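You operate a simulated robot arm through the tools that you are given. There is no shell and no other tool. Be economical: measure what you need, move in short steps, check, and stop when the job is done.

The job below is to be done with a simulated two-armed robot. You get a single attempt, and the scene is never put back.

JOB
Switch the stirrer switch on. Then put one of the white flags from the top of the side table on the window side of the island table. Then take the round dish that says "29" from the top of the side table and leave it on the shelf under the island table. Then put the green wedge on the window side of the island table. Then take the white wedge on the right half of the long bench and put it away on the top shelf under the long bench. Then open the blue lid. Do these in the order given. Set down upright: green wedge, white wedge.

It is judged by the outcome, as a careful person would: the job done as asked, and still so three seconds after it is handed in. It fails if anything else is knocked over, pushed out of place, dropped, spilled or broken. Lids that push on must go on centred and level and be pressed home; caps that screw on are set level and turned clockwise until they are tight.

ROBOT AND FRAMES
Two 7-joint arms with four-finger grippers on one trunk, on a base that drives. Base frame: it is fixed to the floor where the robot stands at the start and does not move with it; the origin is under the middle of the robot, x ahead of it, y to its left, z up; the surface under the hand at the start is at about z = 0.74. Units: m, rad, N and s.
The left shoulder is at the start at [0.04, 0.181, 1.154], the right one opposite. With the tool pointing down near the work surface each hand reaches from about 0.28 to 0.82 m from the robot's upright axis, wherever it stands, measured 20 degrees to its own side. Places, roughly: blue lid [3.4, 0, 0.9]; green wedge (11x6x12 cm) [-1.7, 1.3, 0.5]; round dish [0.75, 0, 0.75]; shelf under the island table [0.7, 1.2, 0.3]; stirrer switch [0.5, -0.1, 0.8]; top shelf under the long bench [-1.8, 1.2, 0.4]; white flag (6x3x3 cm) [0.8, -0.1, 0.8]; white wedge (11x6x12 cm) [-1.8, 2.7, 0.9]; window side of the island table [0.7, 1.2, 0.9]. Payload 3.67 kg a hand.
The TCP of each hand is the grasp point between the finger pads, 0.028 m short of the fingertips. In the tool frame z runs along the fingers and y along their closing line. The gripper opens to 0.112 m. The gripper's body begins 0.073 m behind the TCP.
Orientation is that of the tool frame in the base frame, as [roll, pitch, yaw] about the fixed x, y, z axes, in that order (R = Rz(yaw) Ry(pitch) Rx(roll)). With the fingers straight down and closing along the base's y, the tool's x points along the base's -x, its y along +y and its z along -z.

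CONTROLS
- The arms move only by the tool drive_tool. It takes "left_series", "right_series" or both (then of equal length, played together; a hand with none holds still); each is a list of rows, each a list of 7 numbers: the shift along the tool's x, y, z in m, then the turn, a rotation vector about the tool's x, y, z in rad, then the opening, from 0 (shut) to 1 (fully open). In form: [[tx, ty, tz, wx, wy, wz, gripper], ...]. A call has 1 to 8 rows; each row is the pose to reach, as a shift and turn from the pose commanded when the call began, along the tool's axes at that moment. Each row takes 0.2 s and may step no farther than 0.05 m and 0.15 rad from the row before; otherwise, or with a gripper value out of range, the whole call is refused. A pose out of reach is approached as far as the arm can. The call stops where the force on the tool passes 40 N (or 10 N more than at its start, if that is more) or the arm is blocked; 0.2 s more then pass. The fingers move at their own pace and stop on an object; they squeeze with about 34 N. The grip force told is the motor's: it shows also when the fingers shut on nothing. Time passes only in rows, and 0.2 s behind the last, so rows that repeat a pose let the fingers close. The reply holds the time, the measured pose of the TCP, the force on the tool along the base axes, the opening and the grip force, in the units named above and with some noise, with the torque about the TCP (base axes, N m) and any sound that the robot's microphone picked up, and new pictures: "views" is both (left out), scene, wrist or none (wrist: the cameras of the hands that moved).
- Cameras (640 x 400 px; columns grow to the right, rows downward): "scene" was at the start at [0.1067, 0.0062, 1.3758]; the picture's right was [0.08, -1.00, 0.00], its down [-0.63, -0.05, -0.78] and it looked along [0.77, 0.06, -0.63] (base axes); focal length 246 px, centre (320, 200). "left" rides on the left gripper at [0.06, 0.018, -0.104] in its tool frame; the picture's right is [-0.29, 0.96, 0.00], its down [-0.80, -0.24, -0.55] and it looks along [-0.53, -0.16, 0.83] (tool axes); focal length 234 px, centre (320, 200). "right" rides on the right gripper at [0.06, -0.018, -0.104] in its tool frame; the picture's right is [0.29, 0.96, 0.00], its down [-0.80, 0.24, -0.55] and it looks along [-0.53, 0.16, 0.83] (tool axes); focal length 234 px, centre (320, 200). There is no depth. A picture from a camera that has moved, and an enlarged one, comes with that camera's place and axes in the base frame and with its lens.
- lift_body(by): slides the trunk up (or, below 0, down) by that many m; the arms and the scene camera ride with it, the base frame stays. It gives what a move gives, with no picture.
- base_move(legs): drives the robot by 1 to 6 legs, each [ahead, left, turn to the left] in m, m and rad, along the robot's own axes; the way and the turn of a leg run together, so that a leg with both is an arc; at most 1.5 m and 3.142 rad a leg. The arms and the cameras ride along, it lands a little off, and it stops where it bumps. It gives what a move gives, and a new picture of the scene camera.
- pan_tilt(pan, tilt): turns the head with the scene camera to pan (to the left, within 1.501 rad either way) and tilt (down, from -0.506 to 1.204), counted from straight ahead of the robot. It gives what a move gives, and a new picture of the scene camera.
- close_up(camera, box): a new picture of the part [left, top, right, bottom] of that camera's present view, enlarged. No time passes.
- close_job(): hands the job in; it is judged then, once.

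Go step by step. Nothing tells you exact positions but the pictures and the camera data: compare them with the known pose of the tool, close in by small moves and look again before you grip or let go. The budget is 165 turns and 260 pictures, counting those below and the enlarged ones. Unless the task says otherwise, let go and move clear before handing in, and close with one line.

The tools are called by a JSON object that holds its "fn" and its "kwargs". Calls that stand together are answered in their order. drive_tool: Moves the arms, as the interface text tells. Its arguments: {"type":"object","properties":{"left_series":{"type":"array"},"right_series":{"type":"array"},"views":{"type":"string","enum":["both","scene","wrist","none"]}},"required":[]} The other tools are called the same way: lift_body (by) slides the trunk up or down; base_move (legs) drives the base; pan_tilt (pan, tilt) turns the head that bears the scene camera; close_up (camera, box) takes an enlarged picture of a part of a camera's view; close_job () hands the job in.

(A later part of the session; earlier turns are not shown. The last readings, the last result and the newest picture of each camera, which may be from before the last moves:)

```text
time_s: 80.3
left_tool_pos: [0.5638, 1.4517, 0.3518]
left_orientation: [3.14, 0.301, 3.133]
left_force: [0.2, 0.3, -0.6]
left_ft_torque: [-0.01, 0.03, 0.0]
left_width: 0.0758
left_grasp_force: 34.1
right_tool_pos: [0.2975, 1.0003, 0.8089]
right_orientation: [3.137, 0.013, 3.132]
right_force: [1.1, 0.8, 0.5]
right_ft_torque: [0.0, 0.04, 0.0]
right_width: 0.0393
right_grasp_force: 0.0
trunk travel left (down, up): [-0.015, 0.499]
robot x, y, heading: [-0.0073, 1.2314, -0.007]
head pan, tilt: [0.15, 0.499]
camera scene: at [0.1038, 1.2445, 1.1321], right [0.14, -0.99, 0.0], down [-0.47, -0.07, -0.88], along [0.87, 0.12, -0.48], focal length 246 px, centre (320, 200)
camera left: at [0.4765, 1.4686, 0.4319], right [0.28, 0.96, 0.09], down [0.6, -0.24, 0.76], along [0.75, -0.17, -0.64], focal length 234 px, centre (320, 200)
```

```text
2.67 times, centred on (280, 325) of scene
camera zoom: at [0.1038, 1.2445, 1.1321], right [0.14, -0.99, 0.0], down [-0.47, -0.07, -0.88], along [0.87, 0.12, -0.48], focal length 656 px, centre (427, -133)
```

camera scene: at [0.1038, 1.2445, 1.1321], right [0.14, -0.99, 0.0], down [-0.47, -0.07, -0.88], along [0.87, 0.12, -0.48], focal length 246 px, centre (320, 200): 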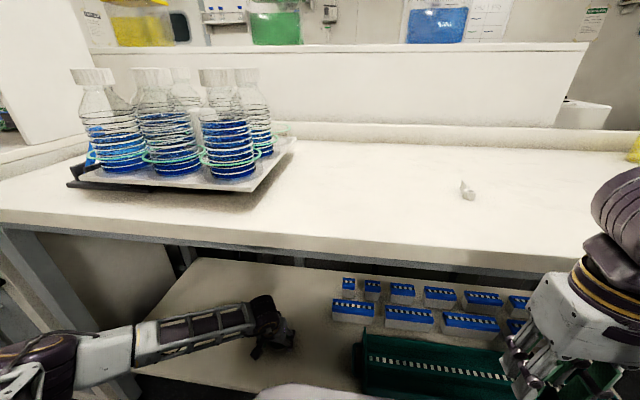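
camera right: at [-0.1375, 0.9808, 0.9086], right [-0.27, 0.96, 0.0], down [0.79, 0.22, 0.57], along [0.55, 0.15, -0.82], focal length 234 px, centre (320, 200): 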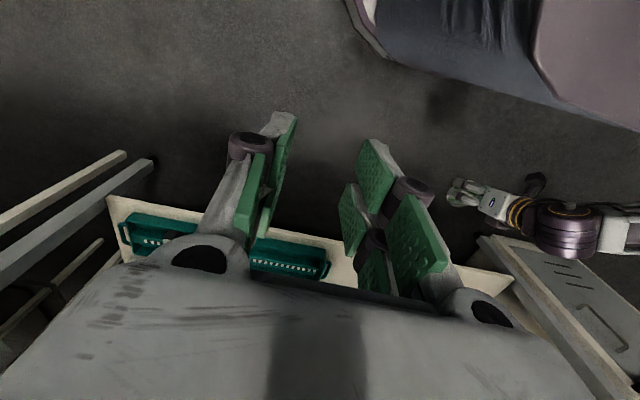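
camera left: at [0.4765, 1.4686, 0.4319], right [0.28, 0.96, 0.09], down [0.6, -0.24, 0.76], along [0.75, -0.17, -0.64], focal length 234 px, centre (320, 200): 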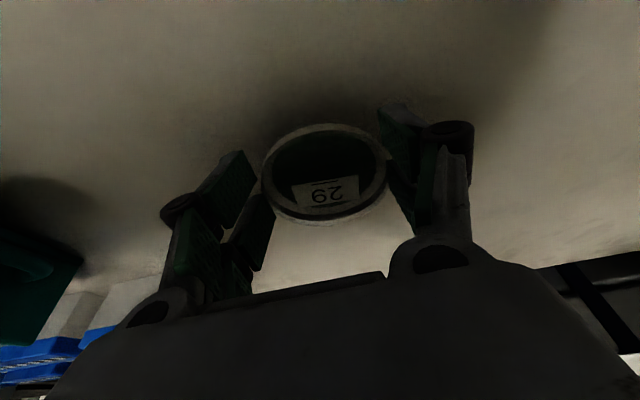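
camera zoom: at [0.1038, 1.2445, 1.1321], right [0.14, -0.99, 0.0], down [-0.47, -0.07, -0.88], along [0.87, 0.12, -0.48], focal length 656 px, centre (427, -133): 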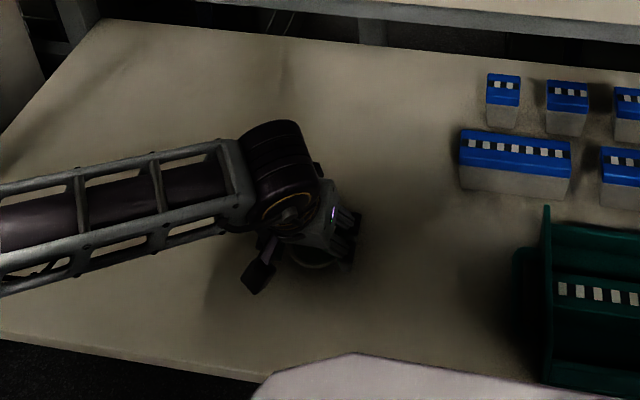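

I lower straight down in small steps until the dish touches.

{"fn": "drive_tool", "kwargs": {"left_series": [[0.0044, 0, 0.0143, 0, 0, 0, 0.55], [0.0074, 0, 0.0239, 0, 0, 0, 0.55], [0.0089, 0, 0.0287, 0, 0, 0, 0.55], [0.0098, 0, 0.0315, 0, 0, 0, 0.55], [0.0107, 0, 0.0344, 0, 0, 0, 0.55], [0.0116, 0, 0.0372, 0, 0, 0, 0.55]], "views": "wrist"}}

```text
time_s: 81.2
left_tool_pos: [0.5682, 1.4479, 0.328]
left_orientation: [-3.14, 0.311, 3.136]
left_force: [-6.0, -0.9, 16.8]
left_ft_torque: [0.4, 0.17, 0.19]
left_width: 0.0764
left_grasp_force: 34.3
right_tool_pos: [0.2963, 1.0007, 0.8089]
right_orientation: [3.135, 0.014, 3.132]
right_force: [-0.2, 0.5, -0.5]
right_ft_torque: [-0.01, 0.02, 0.0]
right_width: 0.0389
right_grasp_force: 0.1
trunk travel left (down, up): [-0.015, 0.499]
robot x, y, heading: [-0.0093, 1.2297, -0.009]
head pan, tilt: [0.15, 0.499]
stopped in row 4 (left hand): the force on the tool passed its limit at 48 N (the readings are from after the stop); the commanded pose is now the measured one
camera left: at [0.4794, 1.465, 0.4086], right [0.28, 0.96, 0.09], down [0.59, -0.24, 0.77], along [0.76, -0.17, -0.63], focal length 234 px, centre (320, 200)
```

left: 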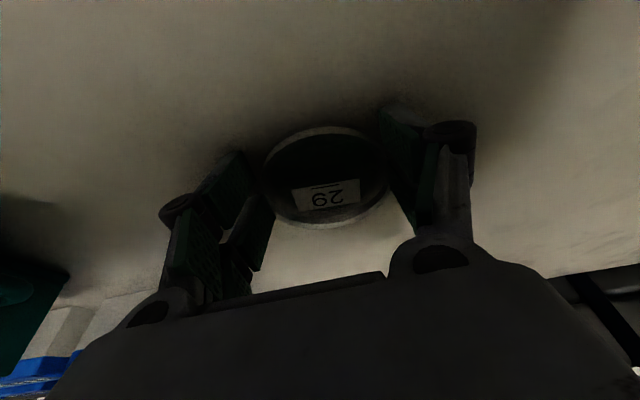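

Contact with the shelf at TCP z = 0.328. I open slowly and rise clear along a vertical line, then back the hand up.

{"fn": "drive_tool", "kwargs": {"left_series": [[-0.0005, 0, -0.0015, 0, 0, 0, 0.65], [-0.0005, 0, -0.0015, 0, 0, 0, 0.8], [-0.0005, 0, -0.0015, 0, 0, 0, 1], [-0.001, 0, -0.003, 0, 0, 0, 1], [-0.009, 0, -0.028, 0, 0, 0, 1], [-0.021, 0, -0.067, 0, 0, 0, 1]]}}

{"fn": "close_up", "kwargs": {"camera": "left", "box": [200, 40, 440, 240]}}

```text
time_s: 82.6
left_tool_pos: [0.5687, 1.4484, 0.3964]
left_orientation: [-3.14, 0.307, 3.137]
left_force: [-0.5, 0.0, -0.6]
left_ft_torque: [0.04, -0.03, 0.01]
left_width: 0.1118
left_grasp_force: 0.0
right_tool_pos: [0.2973, 1.0016, 0.8085]
right_orientation: [3.137, 0.013, 3.133]
right_force: [-0.1, 0.5, -0.1]
right_ft_torque: [0.02, 0.0, -0.02]
right_width: 0.039
right_grasp_force: 0.0
trunk travel left (down, up): [-0.015, 0.499]
robot x, y, heading: [-0.0126, 1.232, -0.006]
head pan, tilt: [0.15, 0.499]
camera scene: at [0.103, 1.2445, 1.1322], right [0.14, -0.99, 0.0], down [-0.47, -0.07, -0.88], along [0.87, 0.12, -0.48], focal length 246 px, centre (320, 200)
camera left: at [0.4804, 1.4649, 0.4766], right [0.28, 0.96, 0.09], down [0.59, -0.24, 0.77], along [0.76, -0.17, -0.63], focal length 234 px, centre (320, 200)
```

scene: 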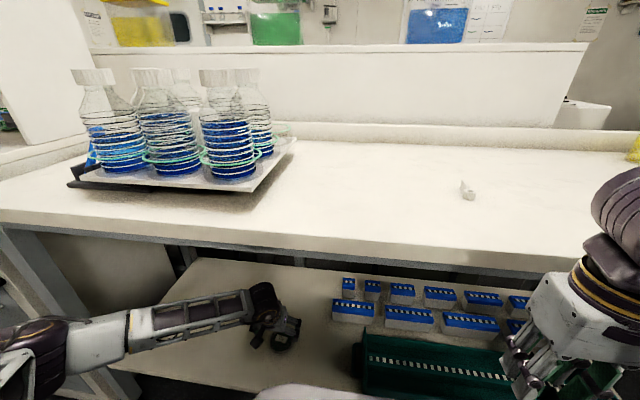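
left: 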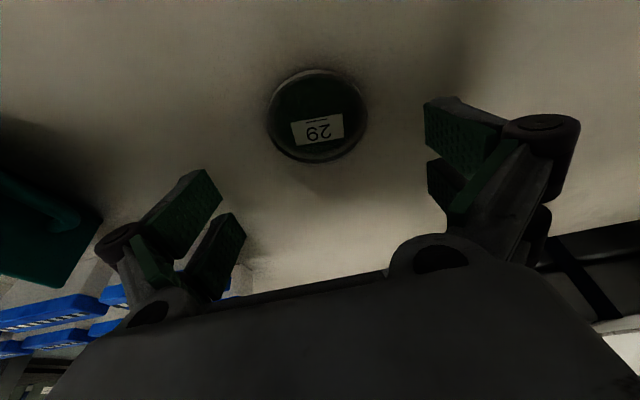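

```text
2.00 times, centred on (320, 140) of left
camera zoom: at [0.4804, 1.4649, 0.4766], right [0.28, 0.96, 0.09], down [0.59, -0.24, 0.77], along [0.76, -0.17, -0.63], focal length 468 px, centre (320, 320)
```

zoom: 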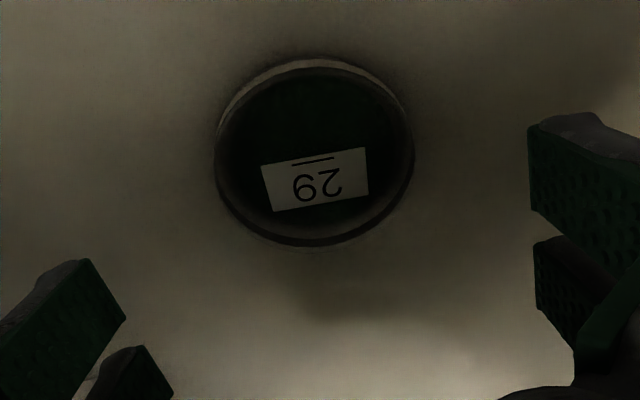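

The dish rests on the shelf. I back out and turn around toward the long bench.

{"fn": "base_move", "kwargs": {"legs": [[-0.42, 0, 0]]}}

{"fn": "pan_tilt", "kwargs": {"pan": 0, "tilt": 0.5}}

{"fn": "base_move", "kwargs": {"legs": [[0, 0, 3.14]]}}

```text
time_s: 85.3
left_tool_pos: [0.1536, 1.448, 0.396]
left_orientation: [-3.139, 0.308, 3.128]
left_force: [0.2, 0.1, 0.1]
left_ft_torque: [-0.01, 0.0, 0.01]
left_width: 0.1119
left_grasp_force: 0.0
right_tool_pos: [-0.123, 1.002, 0.8079]
right_orientation: [3.135, 0.014, 3.125]
right_force: [-0.5, 0.2, 0.1]
right_ft_torque: [-0.01, 0.02, -0.07]
right_width: 0.0392
right_grasp_force: 0.0
trunk travel left (down, up): [-0.015, 0.499]
robot x, y, heading: [-0.4248, 1.2362, -0.013]
head pan, tilt: [0.15, 0.499]
camera scene: at [-0.3146, 1.2489, 1.1322], right [0.13, -0.99, 0.0], down [-0.47, -0.06, -0.88], along [0.87, 0.12, -0.48], focal length 246 px, centre (320, 200)
```

scene: 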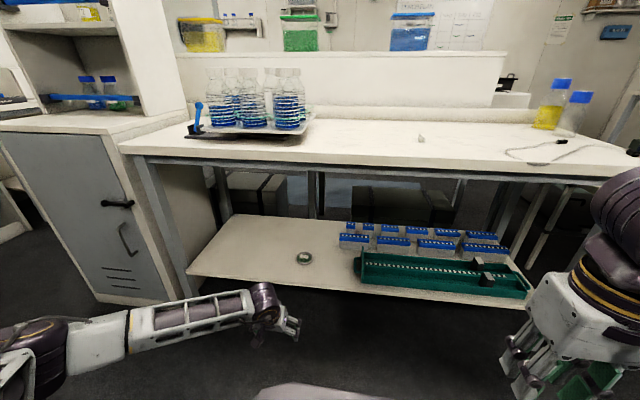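

```text
time_s: 86.0
left_tool_pos: [0.1539, 1.4466, 0.3962]
left_orientation: [-3.14, 0.308, 3.128]
left_force: [0.4, -0.6, 0.0]
left_ft_torque: [0.03, 0.01, -0.01]
left_width: 0.1118
left_grasp_force: 0.0
right_tool_pos: [-0.1231, 1.0028, 0.8085]
right_orientation: [3.136, 0.011, 3.123]
right_force: [-0.2, 0.2, 0.3]
right_ft_torque: [0.01, -0.02, -0.02]
right_width: 0.0392
right_grasp_force: 0.0
trunk travel left (down, up): [-0.015, 0.499]
robot x, y, heading: [-0.424, 1.2378, -0.017]
head pan, tilt: [0.0, 0.499]
camera scene: at [-0.3132, 1.2353, 1.1321], right [-0.02, -1.0, 0.0], down [-0.48, 0.01, -0.88], along [0.88, -0.01, -0.48], focal length 246 px, centre (320, 200)
```

scene: 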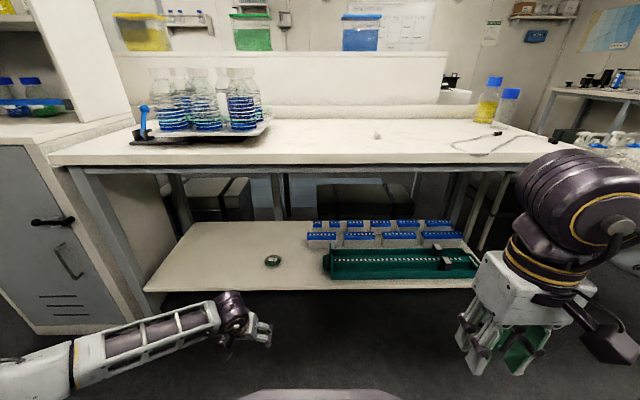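

```text
time_s: 94.3
left_tool_pos: [-1.018, 1.0664, 0.3958]
left_orientation: [-3.141, 0.305, -0.081]
left_force: [-0.4, 0.7, 0.3]
left_ft_torque: [-0.01, 0.03, -0.03]
left_width: 0.1119
left_grasp_force: 0.0
right_tool_pos: [-0.7124, 1.4904, 0.81]
right_orientation: [3.135, 0.013, -0.083]
right_force: [0.0, -0.3, 0.7]
right_ft_torque: [-0.01, 0.0, 0.03]
right_width: 0.0391
right_grasp_force: 0.0
trunk travel left (down, up): [-0.015, 0.499]
robot x, y, heading: [-0.4254, 1.2353, 3.059]
head pan, tilt: [0.0, 0.499]
camera scene: at [-0.5353, 1.2465, 1.1321], right [0.08, 1.0, 0.0], down [0.48, -0.04, -0.88], along [-0.87, 0.07, -0.48], focal length 246 px, centre (320, 200)
```

scene: 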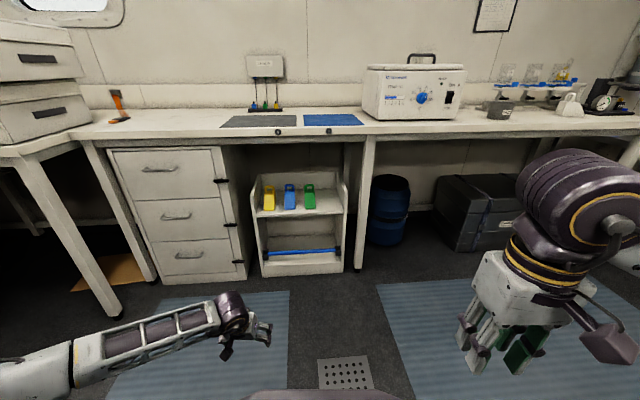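

A porthole on this wall confirms the window side is the island's near side. The yellow, blue and green wedges stand on the small top shelf under the long bench; I enlarge them.

{"fn": "close_up", "kwargs": {"camera": "scene", "box": [240, 160, 360, 280]}}

{"fn": "close_up", "kwargs": {"camera": "scene", "box": [480, 60, 640, 140]}}

```text
3.33 times, centred on (300, 220) of scene
camera zoom: at [-0.5353, 1.2465, 1.1321], right [0.08, 1.0, 0.0], down [0.48, -0.04, -0.88], along [-0.87, 0.07, -0.48], focal length 821 px, centre (387, 133)
```

zoom: 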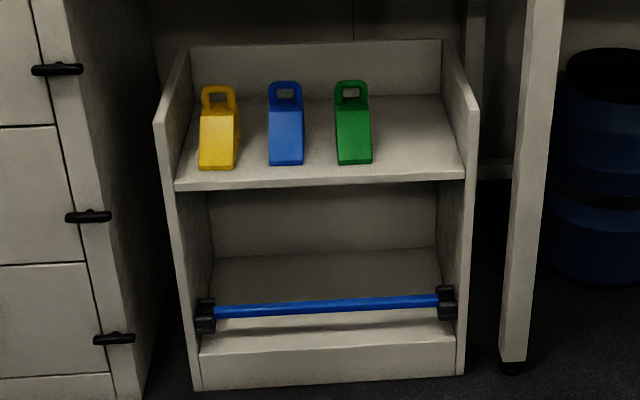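

```text
4.00 times, centred on (560, 100) of scene
camera zoom: at [-0.5353, 1.2465, 1.1321], right [0.08, 1.0, 0.0], down [0.48, -0.04, -0.88], along [-0.87, 0.07, -0.48], focal length 985 px, centre (-640, 600)
```

zoom: 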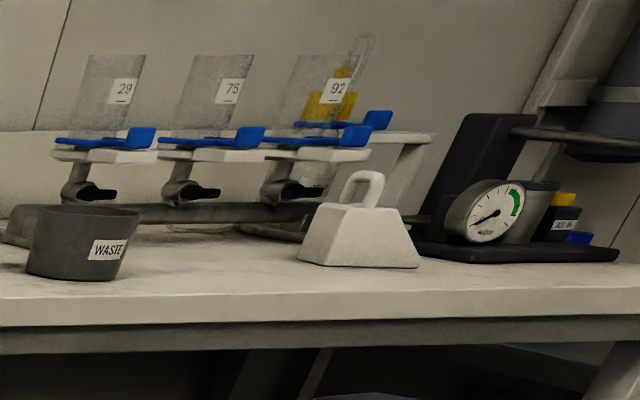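

I fold the left hand back, and start tilting the right hand so it can reach in under the bench.

{"fn": "drive_tool", "kwargs": {"left_series": [[0.023, 0, -0.027, 0, 0.037, 0, 0.5], [0.046, 0, -0.054, 0, 0.075, 0, 0.5], [0.069, 0, -0.081, 0, 0.112, 0, 0.5], [0.092, 0, -0.108, 0, 0.15, 0, 0.5], [0.115, 0, -0.135, 0, 0.187, 0, 0.5], [0.138, 0, -0.162, 0, 0.225, 0, 0.5], [0.161, 0, -0.189, 0, 0.262, 0, 0.5], [0.185, 0, -0.214, 0, 0.3, 0, 0.5]], "right_series": [[-0.02, 0, 0.01, 0, 0, 0, 0.5], [-0.04, 0, 0.02, 0, -0.13, 0, 0.6], [-0.06, 0, 0.03, 0, -0.26, 0, 0.7], [-0.08, 0, 0.05, 0, -0.39, 0, 0.75], [-0.1, 0, 0.06, 0, -0.52, 0, 0.75], [-0.11, 0, 0.08, 0, -0.65, 0, 0.75], [-0.11, 0, 0.1, 0, -0.78, 0, 0.75], [-0.11, 0, 0.11, 0, -0.9, 0, 0.75]], "views": "none"}}

{"fn": "base_move", "kwargs": {"legs": [[0, 0, 0.083], [0, 0.1, 0], [0.45, 0, 0]]}}

```text
time_s: 96.1
left_tool_pos: [-0.7766, 1.0458, 0.5467]
left_orientation: [-3.141, 0.007, -0.08]
left_force: [-0.3, -0.4, -0.3]
left_ft_torque: [-0.02, -0.01, -0.01]
left_width: 0.056
left_grasp_force: 0.1
right_tool_pos: [-0.9073, 1.4898, 0.6825]
right_orientation: [3.134, 0.912, -0.091]
right_force: [0.0, -0.2, 0.2]
right_ft_torque: [0.01, 0.02, 0.02]
right_width: 0.0841
right_grasp_force: 0.0
right hand out of reach, approached as far as the arm can: row 3, 4, 5, 6, 7, 8
trunk travel left (down, up): [-0.015, 0.499]
robot x, y, heading: [-0.426, 1.2373, 3.057]
head pan, tilt: [0.0, 0.499]
```

```text
time_s: 100.2
left_tool_pos: [-1.2108, 0.922, 0.5464]
left_orientation: [-3.14, 0.007, -0.001]
left_force: [0.0, -0.3, -0.5]
left_ft_torque: [-0.01, -0.02, 0.01]
left_width: 0.056
left_grasp_force: 0.1
right_tool_pos: [-1.3762, 1.3524, 0.6826]
right_orientation: [3.133, 0.911, -0.009]
right_force: [0.5, -0.4, -0.1]
right_ft_torque: [-0.01, -0.01, 0.03]
right_width: 0.0842
right_grasp_force: 0.1
trunk travel left (down, up): [-0.015, 0.499]
robot x, y, heading: [-0.8743, 1.1424, 3.136]
head pan, tilt: [0.0, 0.499]
camera scene: at [-0.9854, 1.1401, 1.1321], right [0.0, 1.0, 0.0], down [0.48, 0.0, -0.88], along [-0.88, 0.0, -0.48], focal length 246 px, centre (320, 200)
```

scene: 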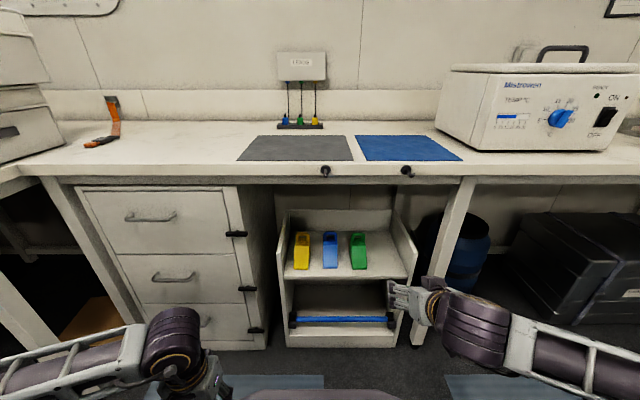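

Green wedge: front foot at about [-1.725, 1.288, 0.416], handle near x = -1.785. I take a closer look at its shape.

{"fn": "close_up", "kwargs": {"camera": "scene", "box": [280, 215, 400, 290]}}

{"fn": "close_up", "kwargs": {"camera": "right", "box": [0, 0, 640, 400]}}

```text
5.33 times, centred on (340, 252) of scene
camera zoom: at [-0.9854, 1.1401, 1.1321], right [0.0, 1.0, 0.0], down [0.48, 0.0, -0.88], along [-0.88, 0.0, -0.48], focal length 1313 px, centre (213, -80)
```

zoom: 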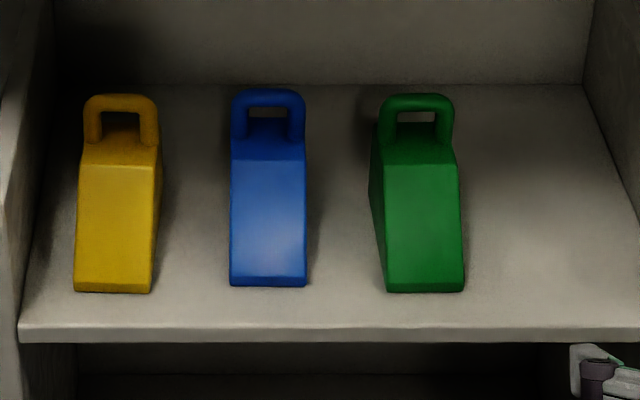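

```text
1.00 times, centred on (320, 200) of right (not enlarged: the box is as wide or as high as the picture)
camera zoom: at [-1.2553, 1.3694, 0.6983], right [0.17, -0.96, -0.22], down [-0.05, -0.23, 0.97], along [-0.98, -0.16, -0.09], focal length 234 px, centre (320, 200)
```

zoom: 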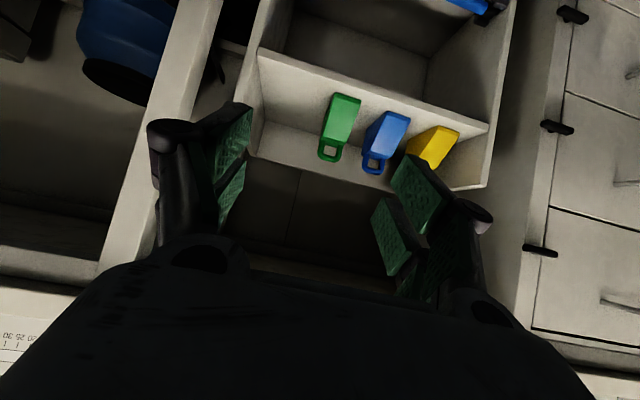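

Its body and handle are both about 5.8 cm wide, so I'll grip across the upper body. First I lower the right hand and line it up in y.

{"fn": "drive_tool", "kwargs": {"right_series": [[0.02, 0.015, 0.015, 0, 0, 0, 0.76], [0.04, 0.03, 0.03, 0, 0, 0, 0.76], [0.06, 0.045, 0.045, 0, 0, 0, 0.76], [0.079, 0.062, 0.061, 0, 0, 0, 0.76]]}}

```text
time_s: 101.4
left_tool_pos: [-1.2118, 0.9199, 0.5474]
left_orientation: [-3.141, 0.008, 0.001]
left_force: [0.2, -1.0, -0.3]
left_ft_torque: [0.02, 0.02, 0.0]
left_width: 0.0559
left_grasp_force: 0.1
right_tool_pos: [-1.3115, 1.1889, 0.5459]
right_orientation: [2.787, 0.705, -0.228]
right_force: [-0.2, -0.5, 0.1]
right_ft_torque: [-0.01, 0.01, -0.02]
right_width: 0.085
right_grasp_force: 0.0
trunk travel left (down, up): [-0.015, 0.499]
robot x, y, heading: [-0.8736, 1.1413, 3.141]
head pan, tilt: [0.0, 0.499]
stopped in row 4 (right hand): the arm was blocked; the commanded pose is now the measured one
camera scene: at [-0.9848, 1.1409, 1.1321], right [0.0, 1.0, 0.0], down [0.48, 0.0, -0.88], along [-0.88, 0.0, -0.48], focal length 246 px, centre (320, 200)
camera right: at [-1.196, 1.217, 0.577], right [0.22, -0.97, 0.07], down [-0.22, 0.02, 0.98], along [-0.95, -0.23, -0.21], focal length 234 px, centre (320, 200)
```

scene: 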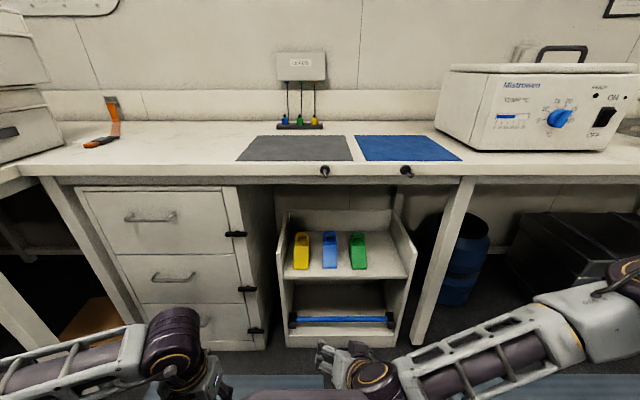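
right: 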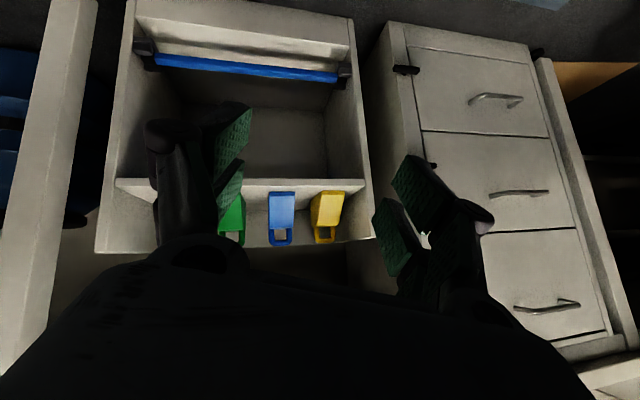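

The arm met a joint limit near the body. I move it outward and restore the intended orientation.

{"fn": "drive_tool", "kwargs": {"right_series": [[-0.027, -0.0166, 0.003, 0.038, -0.033, -0.038, 0.76], [-0.0535, -0.033, 0.006, 0.075, -0.065, -0.076, 0.76], [-0.08, -0.05, 0.009, 0.113, -0.098, -0.114, 0.76], [-0.107, -0.066, 0.012, 0.15, -0.13, -0.152, 0.76], [-0.1338, -0.083, 0.015, 0.188, -0.163, -0.19, 0.76]]}}

```text
time_s: 102.6
left_tool_pos: [-1.2115, 0.921, 0.5469]
left_orientation: [-3.141, 0.006, -0.001]
left_force: [0.0, 0.8, 0.2]
left_ft_torque: [0.0, -0.01, 0.01]
left_width: 0.0559
left_grasp_force: 0.1
right_tool_pos: [-1.4208, 1.2871, 0.5982]
right_orientation: [-3.138, 0.902, 0.003]
right_force: [-0.2, -0.2, -0.4]
right_ft_torque: [0.0, -0.02, -0.01]
right_width: 0.0851
right_grasp_force: 0.0
trunk travel left (down, up): [-0.015, 0.499]
robot x, y, heading: [-0.8763, 1.1428, 3.143]
head pan, tilt: [0.0, 0.499]
camera scene: at [-0.985, 1.1403, 1.1321], right [0.0, 1.0, 0.0], down [0.48, 0.0, -0.88], along [-0.88, 0.0, -0.48], focal length 246 px, centre (320, 200)
camera right: at [-1.3016, 1.3046, 0.6157], right [0.18, -0.96, -0.23], down [-0.06, -0.24, 0.97], along [-0.98, -0.16, -0.1], focal length 234 px, centre (320, 200)
```

scene: 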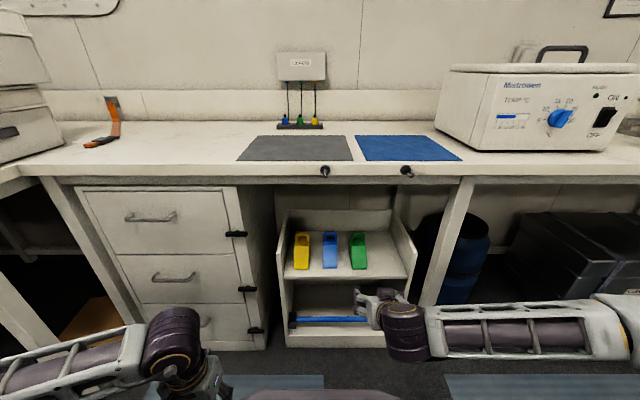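
right: 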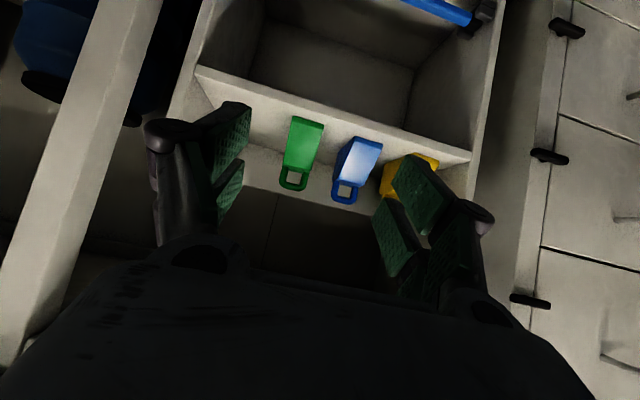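

Now well posed. I drive 12 cm forward, then check the alignment.

{"fn": "base_move", "kwargs": {"legs": [[0.12, 0, 0]]}}

{"fn": "drive_tool", "kwargs": {"right_series": [[-0.006, -0.002, 0.041, 0, 0, 0, 0.76], [-0.012, -0.004, 0.082, 0, 0, 0, 0.76]], "views": "wrist"}}

```text
time_s: 103.8
left_tool_pos: [-1.333, 0.9218, 0.5475]
left_orientation: [-3.141, 0.007, -0.002]
left_force: [0.3, -0.5, 0.1]
left_ft_torque: [0.01, -0.03, -0.01]
left_width: 0.0561
left_grasp_force: 0.1
right_tool_pos: [-1.5426, 1.2893, 0.5973]
right_orientation: [-3.14, 0.9, 0.0]
right_force: [0.4, -0.6, 0.0]
right_ft_torque: [0.0, 0.01, 0.02]
right_width: 0.0849
right_grasp_force: 0.0
trunk travel left (down, up): [-0.015, 0.499]
robot x, y, heading: [-0.9916, 1.1439, 3.138]
head pan, tilt: [0.0, 0.499]
camera scene: at [-1.1069, 1.1409, 1.132], right [0.01, 1.0, 0.0], down [0.48, 0.0, -0.88], along [-0.88, 0.0, -0.48], focal length 246 px, centre (320, 200)
```

scene: 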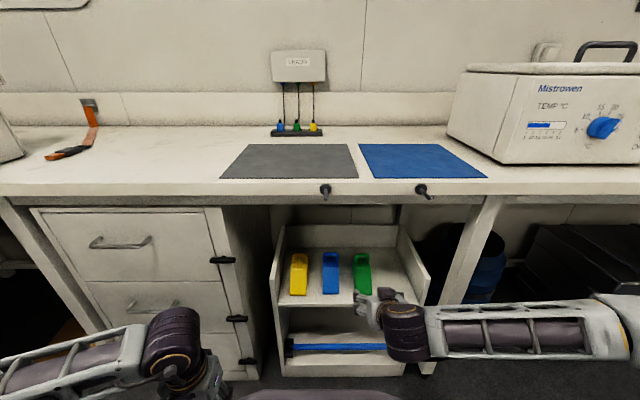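

```text
time_s: 104.4
left_tool_pos: [-1.3322, 0.9223, 0.5476]
left_orientation: [3.141, 0.007, -0.004]
left_force: [-0.3, 0.4, -0.3]
left_ft_torque: [-0.01, 0.0, -0.03]
left_width: 0.0561
left_grasp_force: 0.1
right_tool_pos: [-1.6149, 1.2917, 0.5553]
right_orientation: [-3.139, 0.901, 0.0]
right_force: [0.3, -0.5, 0.3]
right_ft_torque: [0.0, 0.0, 0.0]
right_width: 0.085
right_grasp_force: 0.2
trunk travel left (down, up): [-0.015, 0.499]
robot x, y, heading: [-0.9952, 1.1383, 3.135]
head pan, tilt: [0.0, 0.499]
camera right: at [-1.4959, 1.3091, 0.5729], right [0.18, -0.96, -0.23], down [-0.06, -0.24, 0.97], along [-0.98, -0.16, -0.1], focal length 234 px, centre (320, 200)
```

right: 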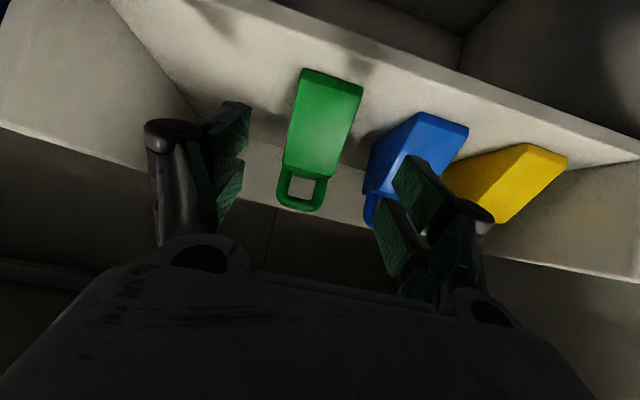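

Aligned. I slide the open fingers in along both sides of the green wedge's upper body.

{"fn": "drive_tool", "kwargs": {"right_series": [[-0.0166, 0.002, 0.037, 0, 0, 0, 0.76], [-0.033, 0.004, 0.074, 0, 0, 0, 0.76], [-0.05, 0.004, 0.111, 0, 0, 0, 0.76], [-0.0663, 0.004, 0.148, 0, 0, 0, 0.76]]}}

{"fn": "close_up", "kwargs": {"camera": "scene", "box": [300, 230, 440, 320]}}

```text
time_s: 105.4
left_tool_pos: [-1.3329, 0.9219, 0.5479]
left_orientation: [-3.141, 0.007, -0.005]
left_force: [0.5, 0.7, 0.1]
left_ft_torque: [0.03, 0.02, 0.0]
left_width: 0.0562
left_grasp_force: 0.1
right_tool_pos: [-1.7712, 1.2931, 0.5181]
right_orientation: [3.142, 0.9, -0.001]
right_force: [-0.1, -0.2, 0.3]
right_ft_torque: [0.02, 0.0, 0.0]
right_width: 0.0851
right_grasp_force: 0.0
trunk travel left (down, up): [-0.015, 0.499]
robot x, y, heading: [-0.9977, 1.1431, 3.136]
head pan, tilt: [0.0, 0.499]
camera scene: at [-1.1061, 1.1407, 1.1321], right [0.01, 1.0, 0.0], down [0.48, 0.0, -0.88], along [-0.88, 0.0, -0.48], focal length 246 px, centre (320, 200)
camera right: at [-1.6514, 1.3092, 0.5345], right [0.18, -0.96, -0.23], down [-0.06, -0.24, 0.97], along [-0.98, -0.16, -0.1], focal length 234 px, centre (320, 200)
```

scene: 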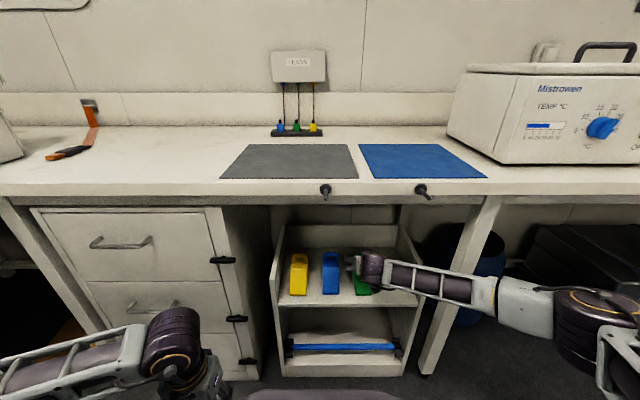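
right: 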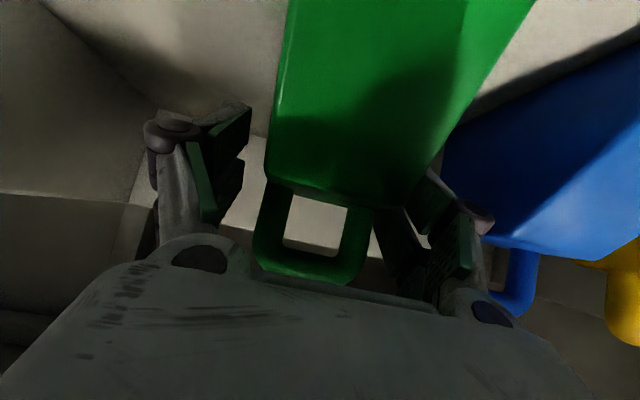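

```text
4.44 times, centred on (370, 275) of scene
camera zoom: at [-1.1061, 1.1407, 1.1321], right [0.01, 1.0, 0.0], down [0.48, 0.0, -0.88], along [-0.88, 0.0, -0.48], focal length 1094 px, centre (98, -133)
```

zoom: 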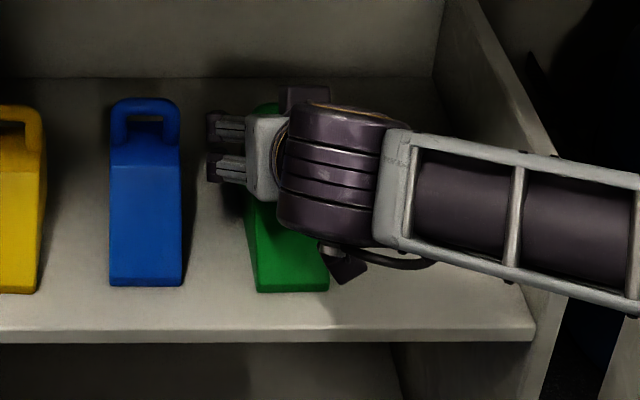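

The wedge's body is between the pads. I nudge 4 mm to centre and close.

{"fn": "drive_tool", "kwargs": {"right_series": [[0, 0.004, 0, 0, 0, 0, 0.76], [0, 0.004, 0, 0, 0, 0, 0.55], [0, 0.004, 0, 0, 0, 0, 0.4], [0, 0.004, 0, 0, 0, 0, 0.4]], "views": "wrist"}}

```text
time_s: 106.4
left_tool_pos: [-1.3328, 0.9221, 0.5457]
left_orientation: [-3.139, 0.006, -0.004]
left_force: [0.4, -0.3, -0.3]
left_ft_torque: [-0.02, 0.0, 0.0]
left_width: 0.0562
left_grasp_force: 0.2
right_tool_pos: [-1.771, 1.2875, 0.5187]
right_orientation: [-3.14, 0.9, -0.001]
right_force: [-1.6, 1.5, 1.1]
right_ft_torque: [0.19, 0.06, 0.03]
right_width: 0.0558
right_grasp_force: 34.4
trunk travel left (down, up): [-0.015, 0.499]
robot x, y, heading: [-0.999, 1.1392, 3.138]
head pan, tilt: [0.0, 0.499]
camera right: at [-1.6513, 1.304, 0.5354], right [0.18, -0.96, -0.23], down [-0.06, -0.24, 0.97], along [-0.98, -0.16, -0.1], focal length 234 px, centre (320, 200)
```

right: 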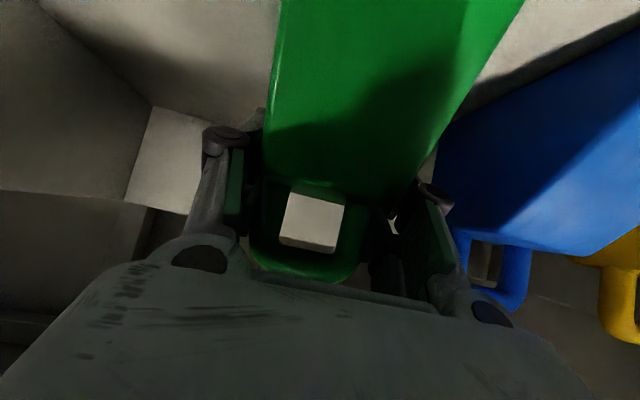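

Firm grip. I lift 6 cm and look before backing out.

{"fn": "drive_tool", "kwargs": {"right_series": [[-0.012, 0, -0.009, 0, 0, 0, 0.4], [-0.024, 0, -0.019, 0, 0, 0, 0.4], [-0.036, 0, -0.028, 0, 0, 0, 0.4], [-0.05, 0, -0.04, 0, 0, 0, 0.4]]}}

```text
time_s: 107.4
left_tool_pos: [-1.3324, 0.9217, 0.5463]
left_orientation: [-3.14, 0.008, -0.005]
left_force: [-0.2, 0.6, -0.2]
left_ft_torque: [-0.02, 0.03, 0.04]
left_width: 0.056
left_grasp_force: 0.1
right_tool_pos: [-1.771, 1.2862, 0.5801]
right_orientation: [-3.14, 0.901, 0.001]
right_force: [0.3, 0.1, -2.7]
right_ft_torque: [-0.02, 0.07, -0.02]
right_width: 0.0555
right_grasp_force: 33.8
trunk travel left (down, up): [-0.015, 0.499]
robot x, y, heading: [-0.9961, 1.1436, 3.134]
head pan, tilt: [0.0, 0.499]
camera scene: at [-1.1059, 1.1409, 1.1321], right [0.01, 1.0, 0.0], down [0.48, 0.0, -0.88], along [-0.88, 0.0, -0.48], focal length 246 px, centre (320, 200)
camera right: at [-1.6506, 1.3029, 0.5974], right [0.18, -0.96, -0.23], down [-0.06, -0.24, 0.97], along [-0.98, -0.16, -0.1], focal length 234 px, centre (320, 200)
```

scene: 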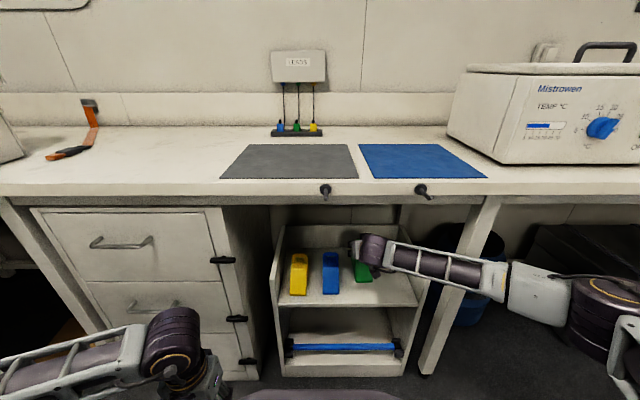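
right: 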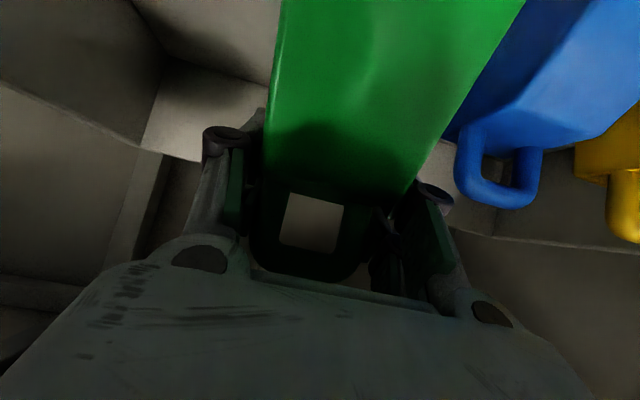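

The green wedge is clear of the shelf. I back out, raise the trunk and turn to the island.

{"fn": "base_move", "kwargs": {"legs": [[0.0, 0.0, 0.006], [-0.48, 0, 0]]}}

{"fn": "lift_body", "kwargs": {"by": 0.46}}

{"fn": "base_move", "kwargs": {"legs": [[0, 0, -3.13]]}}

```text
time_s: 110.6
left_tool_pos: [-0.8626, 0.9187, 0.5474]
left_orientation: [-3.14, 0.007, 0.017]
left_force: [0.5, -0.6, 0.1]
left_ft_torque: [-0.02, 0.0, 0.01]
left_width: 0.0561
left_grasp_force: 0.0
right_tool_pos: [-1.3063, 1.2746, 0.5811]
right_orientation: [-3.138, 0.9, 0.017]
right_force: [0.6, -0.2, -3.0]
right_ft_torque: [-0.02, 0.06, 0.01]
right_width: 0.0555
right_grasp_force: 33.6
trunk travel left (down, up): [-0.015, 0.499]
robot x, y, heading: [-0.5293, 1.1445, -3.128]
head pan, tilt: [0.0, 0.499]
camera scene: at [-0.6394, 1.1423, 1.1322], right [-0.01, 1.0, 0.0], down [0.48, 0.01, -0.88], along [-0.88, -0.01, -0.48], focal length 246 px, centre (320, 200)
```

scene: 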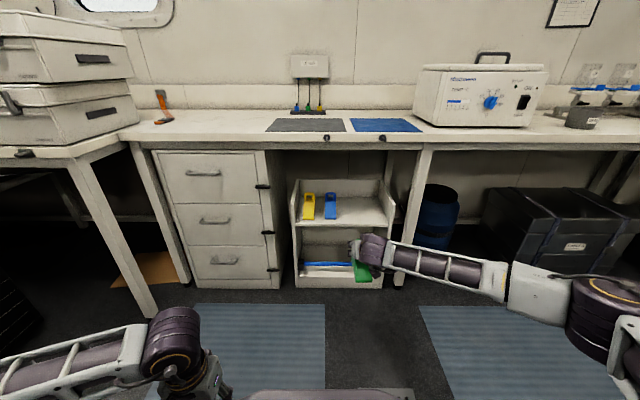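

```text
refused: 0.46 is not a number from -0.4 to 0.4
```

```text
time_s: 119.3
left_tool_pos: [-0.1804, 1.3451, 0.5471]
left_orientation: [-3.14, 0.007, 3.087]
left_force: [-0.8, 0.5, 1.3]
left_ft_torque: [0.0, 0.02, 0.02]
left_width: 0.0561
left_grasp_force: 0.2
right_tool_pos: [0.2371, 0.9573, 0.581]
right_orientation: [-3.14, 0.9, 3.089]
right_force: [0.1, 0.2, -2.1]
right_ft_torque: [0.02, -0.06, -0.01]
right_width: 0.0555
right_grasp_force: 33.9
trunk travel left (down, up): [-0.015, 0.499]
robot x, y, heading: [-0.5287, 1.1423, -0.056]
head pan, tilt: [0.0, 0.499]
camera scene: at [-0.417, 1.1373, 1.1321], right [-0.06, -1.0, 0.0], down [-0.48, 0.03, -0.88], along [0.88, -0.05, -0.48], focal length 246 px, centre (320, 200)
```

scene: 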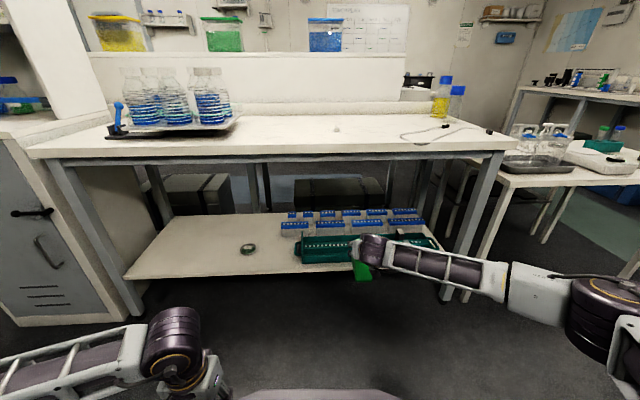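

I raise the trunk in two steps, square up and drive in over the island.

{"fn": "lift_body", "kwargs": {"by": 0.4}}

{"fn": "lift_body", "kwargs": {"by": 0.09}}

{"fn": "base_move", "kwargs": {"legs": [[0, 0, 0.056], [0, 0.22, 0], [0.35, 0, 0]]}}

```text
time_s: 123.2
left_tool_pos: [-0.1808, 1.3449, 0.9461]
left_orientation: [3.141, 0.008, 3.086]
left_force: [0.1, 0.1, -0.1]
left_ft_torque: [-0.01, -0.03, 0.0]
left_width: 0.0561
left_grasp_force: 0.1
right_tool_pos: [0.238, 0.9579, 0.9796]
right_orientation: [-3.14, 0.9, 3.088]
right_force: [-0.5, 0.3, -2.8]
right_ft_torque: [0.0, -0.09, 0.03]
right_width: 0.0556
right_grasp_force: 33.7
trunk travel left (down, up): [-0.415, 0.099]
robot x, y, heading: [-0.5292, 1.1426, -0.055]
head pan, tilt: [0.0, 0.499]
```

```text
time_s: 124.4
left_tool_pos: [-0.1803, 1.3448, 1.0373]
left_orientation: [3.141, 0.006, 3.085]
left_force: [0.0, -0.3, -0.7]
left_ft_torque: [-0.02, 0.02, -0.01]
left_width: 0.056
left_grasp_force: 0.0
right_tool_pos: [0.2368, 0.9588, 1.0704]
right_orientation: [-3.14, 0.898, 3.089]
right_force: [0.1, -0.6, -2.9]
right_ft_torque: [-0.06, -0.06, 0.01]
right_width: 0.0555
right_grasp_force: 34.2
trunk travel left (down, up): [-0.505, 0.009]
robot x, y, heading: [-0.5294, 1.1478, -0.056]
head pan, tilt: [0.0, 0.499]
```

```text
time_s: 128.4
left_tool_pos: [0.1455, 1.5896, 1.0375]
left_orientation: [-3.14, 0.008, -3.135]
left_force: [-0.1, -0.2, 0.3]
left_ft_torque: [0.01, -0.03, 0.01]
left_width: 0.056
left_grasp_force: 0.0
right_tool_pos: [0.5884, 1.2305, 1.0707]
right_orientation: [-3.14, 0.899, -3.131]
right_force: [-1.0, 0.7, -2.6]
right_ft_torque: [0.01, -0.08, -0.01]
right_width: 0.0559
right_grasp_force: 33.9
trunk travel left (down, up): [-0.505, 0.009]
robot x, y, heading: [-0.1878, 1.3677, 0.007]
head pan, tilt: [0.0, 0.499]
camera scene: at [-0.0771, 1.368, 1.622], right [0.01, -1.0, 0.0], down [-0.48, 0.0, -0.88], along [0.88, 0.0, -0.48], focal length 246 px, centre (320, 200)
```

scene: 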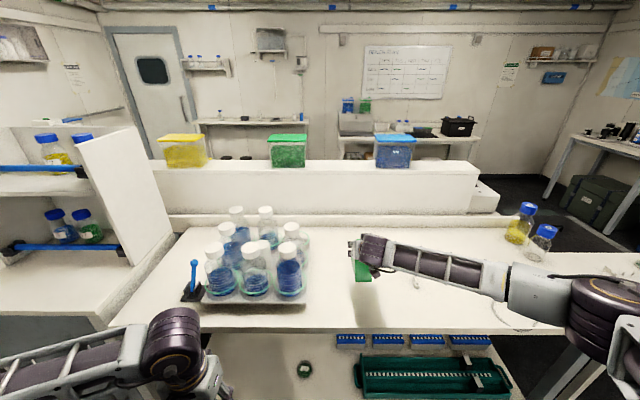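

The wedge hangs over clear table top at about [0.60, 1.23]. I lower it, finishing in small steps.

{"fn": "drive_tool", "kwargs": {"right_series": [[0.027, 0, 0.0218, 0, 0, 0, 0.4], [0.05, 0, 0.0404, 0, 0, 0, 0.4], [0.0564, 0, 0.0448, 0, 0, 0, 0.4], [0.0595, 0, 0.0472, 0, 0, 0, 0.4]]}}

{"fn": "close_up", "kwargs": {"camera": "scene", "box": [320, 220, 440, 320]}}

```text
time_s: 129.4
left_tool_pos: [0.1466, 1.5893, 1.0368]
left_orientation: [3.141, 0.008, -3.136]
left_force: [0.8, 0.0, 0.2]
left_ft_torque: [-0.01, 0.0, 0.0]
left_width: 0.056
left_grasp_force: 0.0
right_tool_pos: [0.5857, 1.2302, 0.9944]
right_orientation: [-3.14, 0.901, -3.131]
right_force: [0.3, -0.5, -1.5]
right_ft_torque: [0.03, -0.09, -0.01]
right_width: 0.056
right_grasp_force: 34.0
trunk travel left (down, up): [-0.505, 0.009]
robot x, y, heading: [-0.189, 1.3644, 0.002]
head pan, tilt: [0.0, 0.499]
camera scene: at [-0.0761, 1.3678, 1.6219], right [0.01, -1.0, 0.0], down [-0.48, 0.0, -0.88], along [0.88, 0.0, -0.48], focal length 246 px, centre (320, 200)
camera right: at [0.469, 1.211, 1.0104], right [-0.19, 0.96, -0.23], down [0.06, 0.24, 0.97], along [0.98, 0.17, -0.1], focal length 234 px, centre (320, 200)
```

scene: 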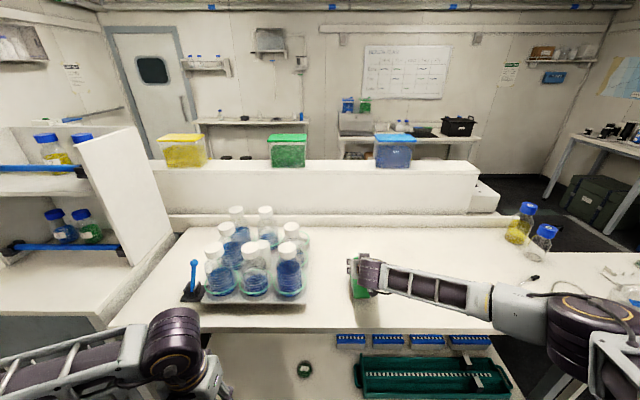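
right: 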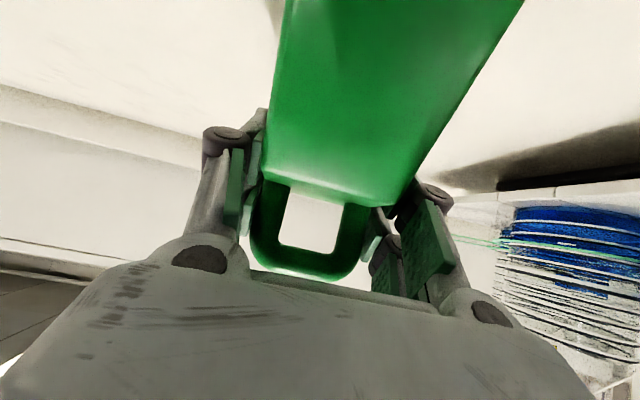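

```text
4.00 times, centred on (380, 270) of scene
camera zoom: at [-0.0761, 1.3678, 1.6219], right [0.01, -1.0, 0.0], down [-0.48, 0.0, -0.88], along [0.88, 0.0, -0.48], focal length 985 px, centre (80, -80)
```

zoom: 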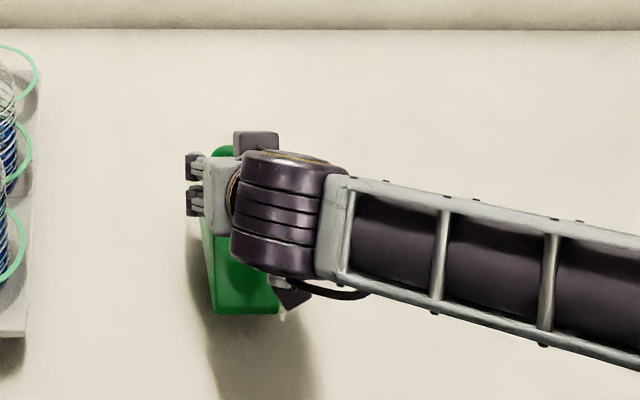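

Nearly down. I continue in 3 mm steps until contact.

{"fn": "drive_tool", "kwargs": {"right_series": [[0.0024, 0, 0.0019, 0, 0, 0, 0.4], [0.0047, 0, 0.0037, 0, 0, 0, 0.4], [0.0071, 0, 0.0056, 0, 0, 0, 0.4], [0.0094, 0, 0.0075, 0, 0, 0, 0.4]], "views": "none"}}

```text
time_s: 130.4
left_tool_pos: [0.1473, 1.5891, 1.0374]
left_orientation: [3.141, 0.006, -3.135]
left_force: [0.3, 0.4, 0.3]
left_ft_torque: [0.01, -0.03, 0.0]
left_width: 0.0558
left_grasp_force: 0.1
right_tool_pos: [0.5886, 1.2307, 0.9807]
right_orientation: [-3.139, 0.898, -3.133]
right_force: [-0.4, 0.4, -2.9]
right_ft_torque: [-0.04, -0.06, 0.02]
right_width: 0.0558
right_grasp_force: 34.8
trunk travel left (down, up): [-0.505, 0.009]
robot x, y, heading: [-0.1888, 1.37, 0.007]
head pan, tilt: [0.0, 0.499]
```

{"fn": "drive_tool", "kwargs": {"right_series": [[0.0024, 0, 0.0019, 0, 0, 0, 0.4], [0.0047, 0, 0.0037, 0, 0, 0, 0.4], [0.0071, 0, 0.0056, 0, 0, 0, 0.4], [0.0094, 0, 0.0075, 0, 0, 0, 0.4], [0.0118, 0, 0.0093, 0, 0, 0, 0.4]], "views": "scene"}}

```text
time_s: 131.7
left_tool_pos: [0.146, 1.5904, 1.038]
left_orientation: [-3.14, 0.008, -3.136]
left_force: [0.2, 0.2, -0.5]
left_ft_torque: [-0.01, 0.02, -0.01]
left_width: 0.0558
left_grasp_force: 0.1
right_tool_pos: [0.5875, 1.2315, 0.9693]
right_orientation: [-3.138, 0.902, -3.131]
right_force: [-1.6, -0.7, 5.3]
right_ft_torque: [-0.25, 0.66, 0.0]
right_width: 0.0555
right_grasp_force: 34.1
trunk travel left (down, up): [-0.505, 0.009]
robot x, y, heading: [-0.1895, 1.3667, 0.001]
head pan, tilt: [0.0, 0.499]
camera scene: at [-0.0767, 1.3684, 1.622], right [0.01, -1.0, 0.0], down [-0.48, 0.0, -0.88], along [0.88, 0.0, -0.48], focal length 246 px, centre (320, 200)
```

scene: 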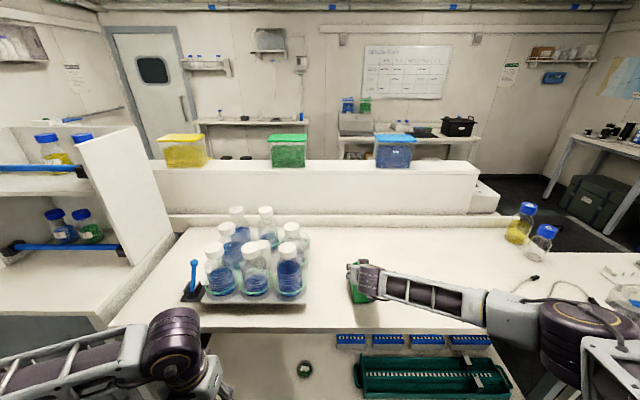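

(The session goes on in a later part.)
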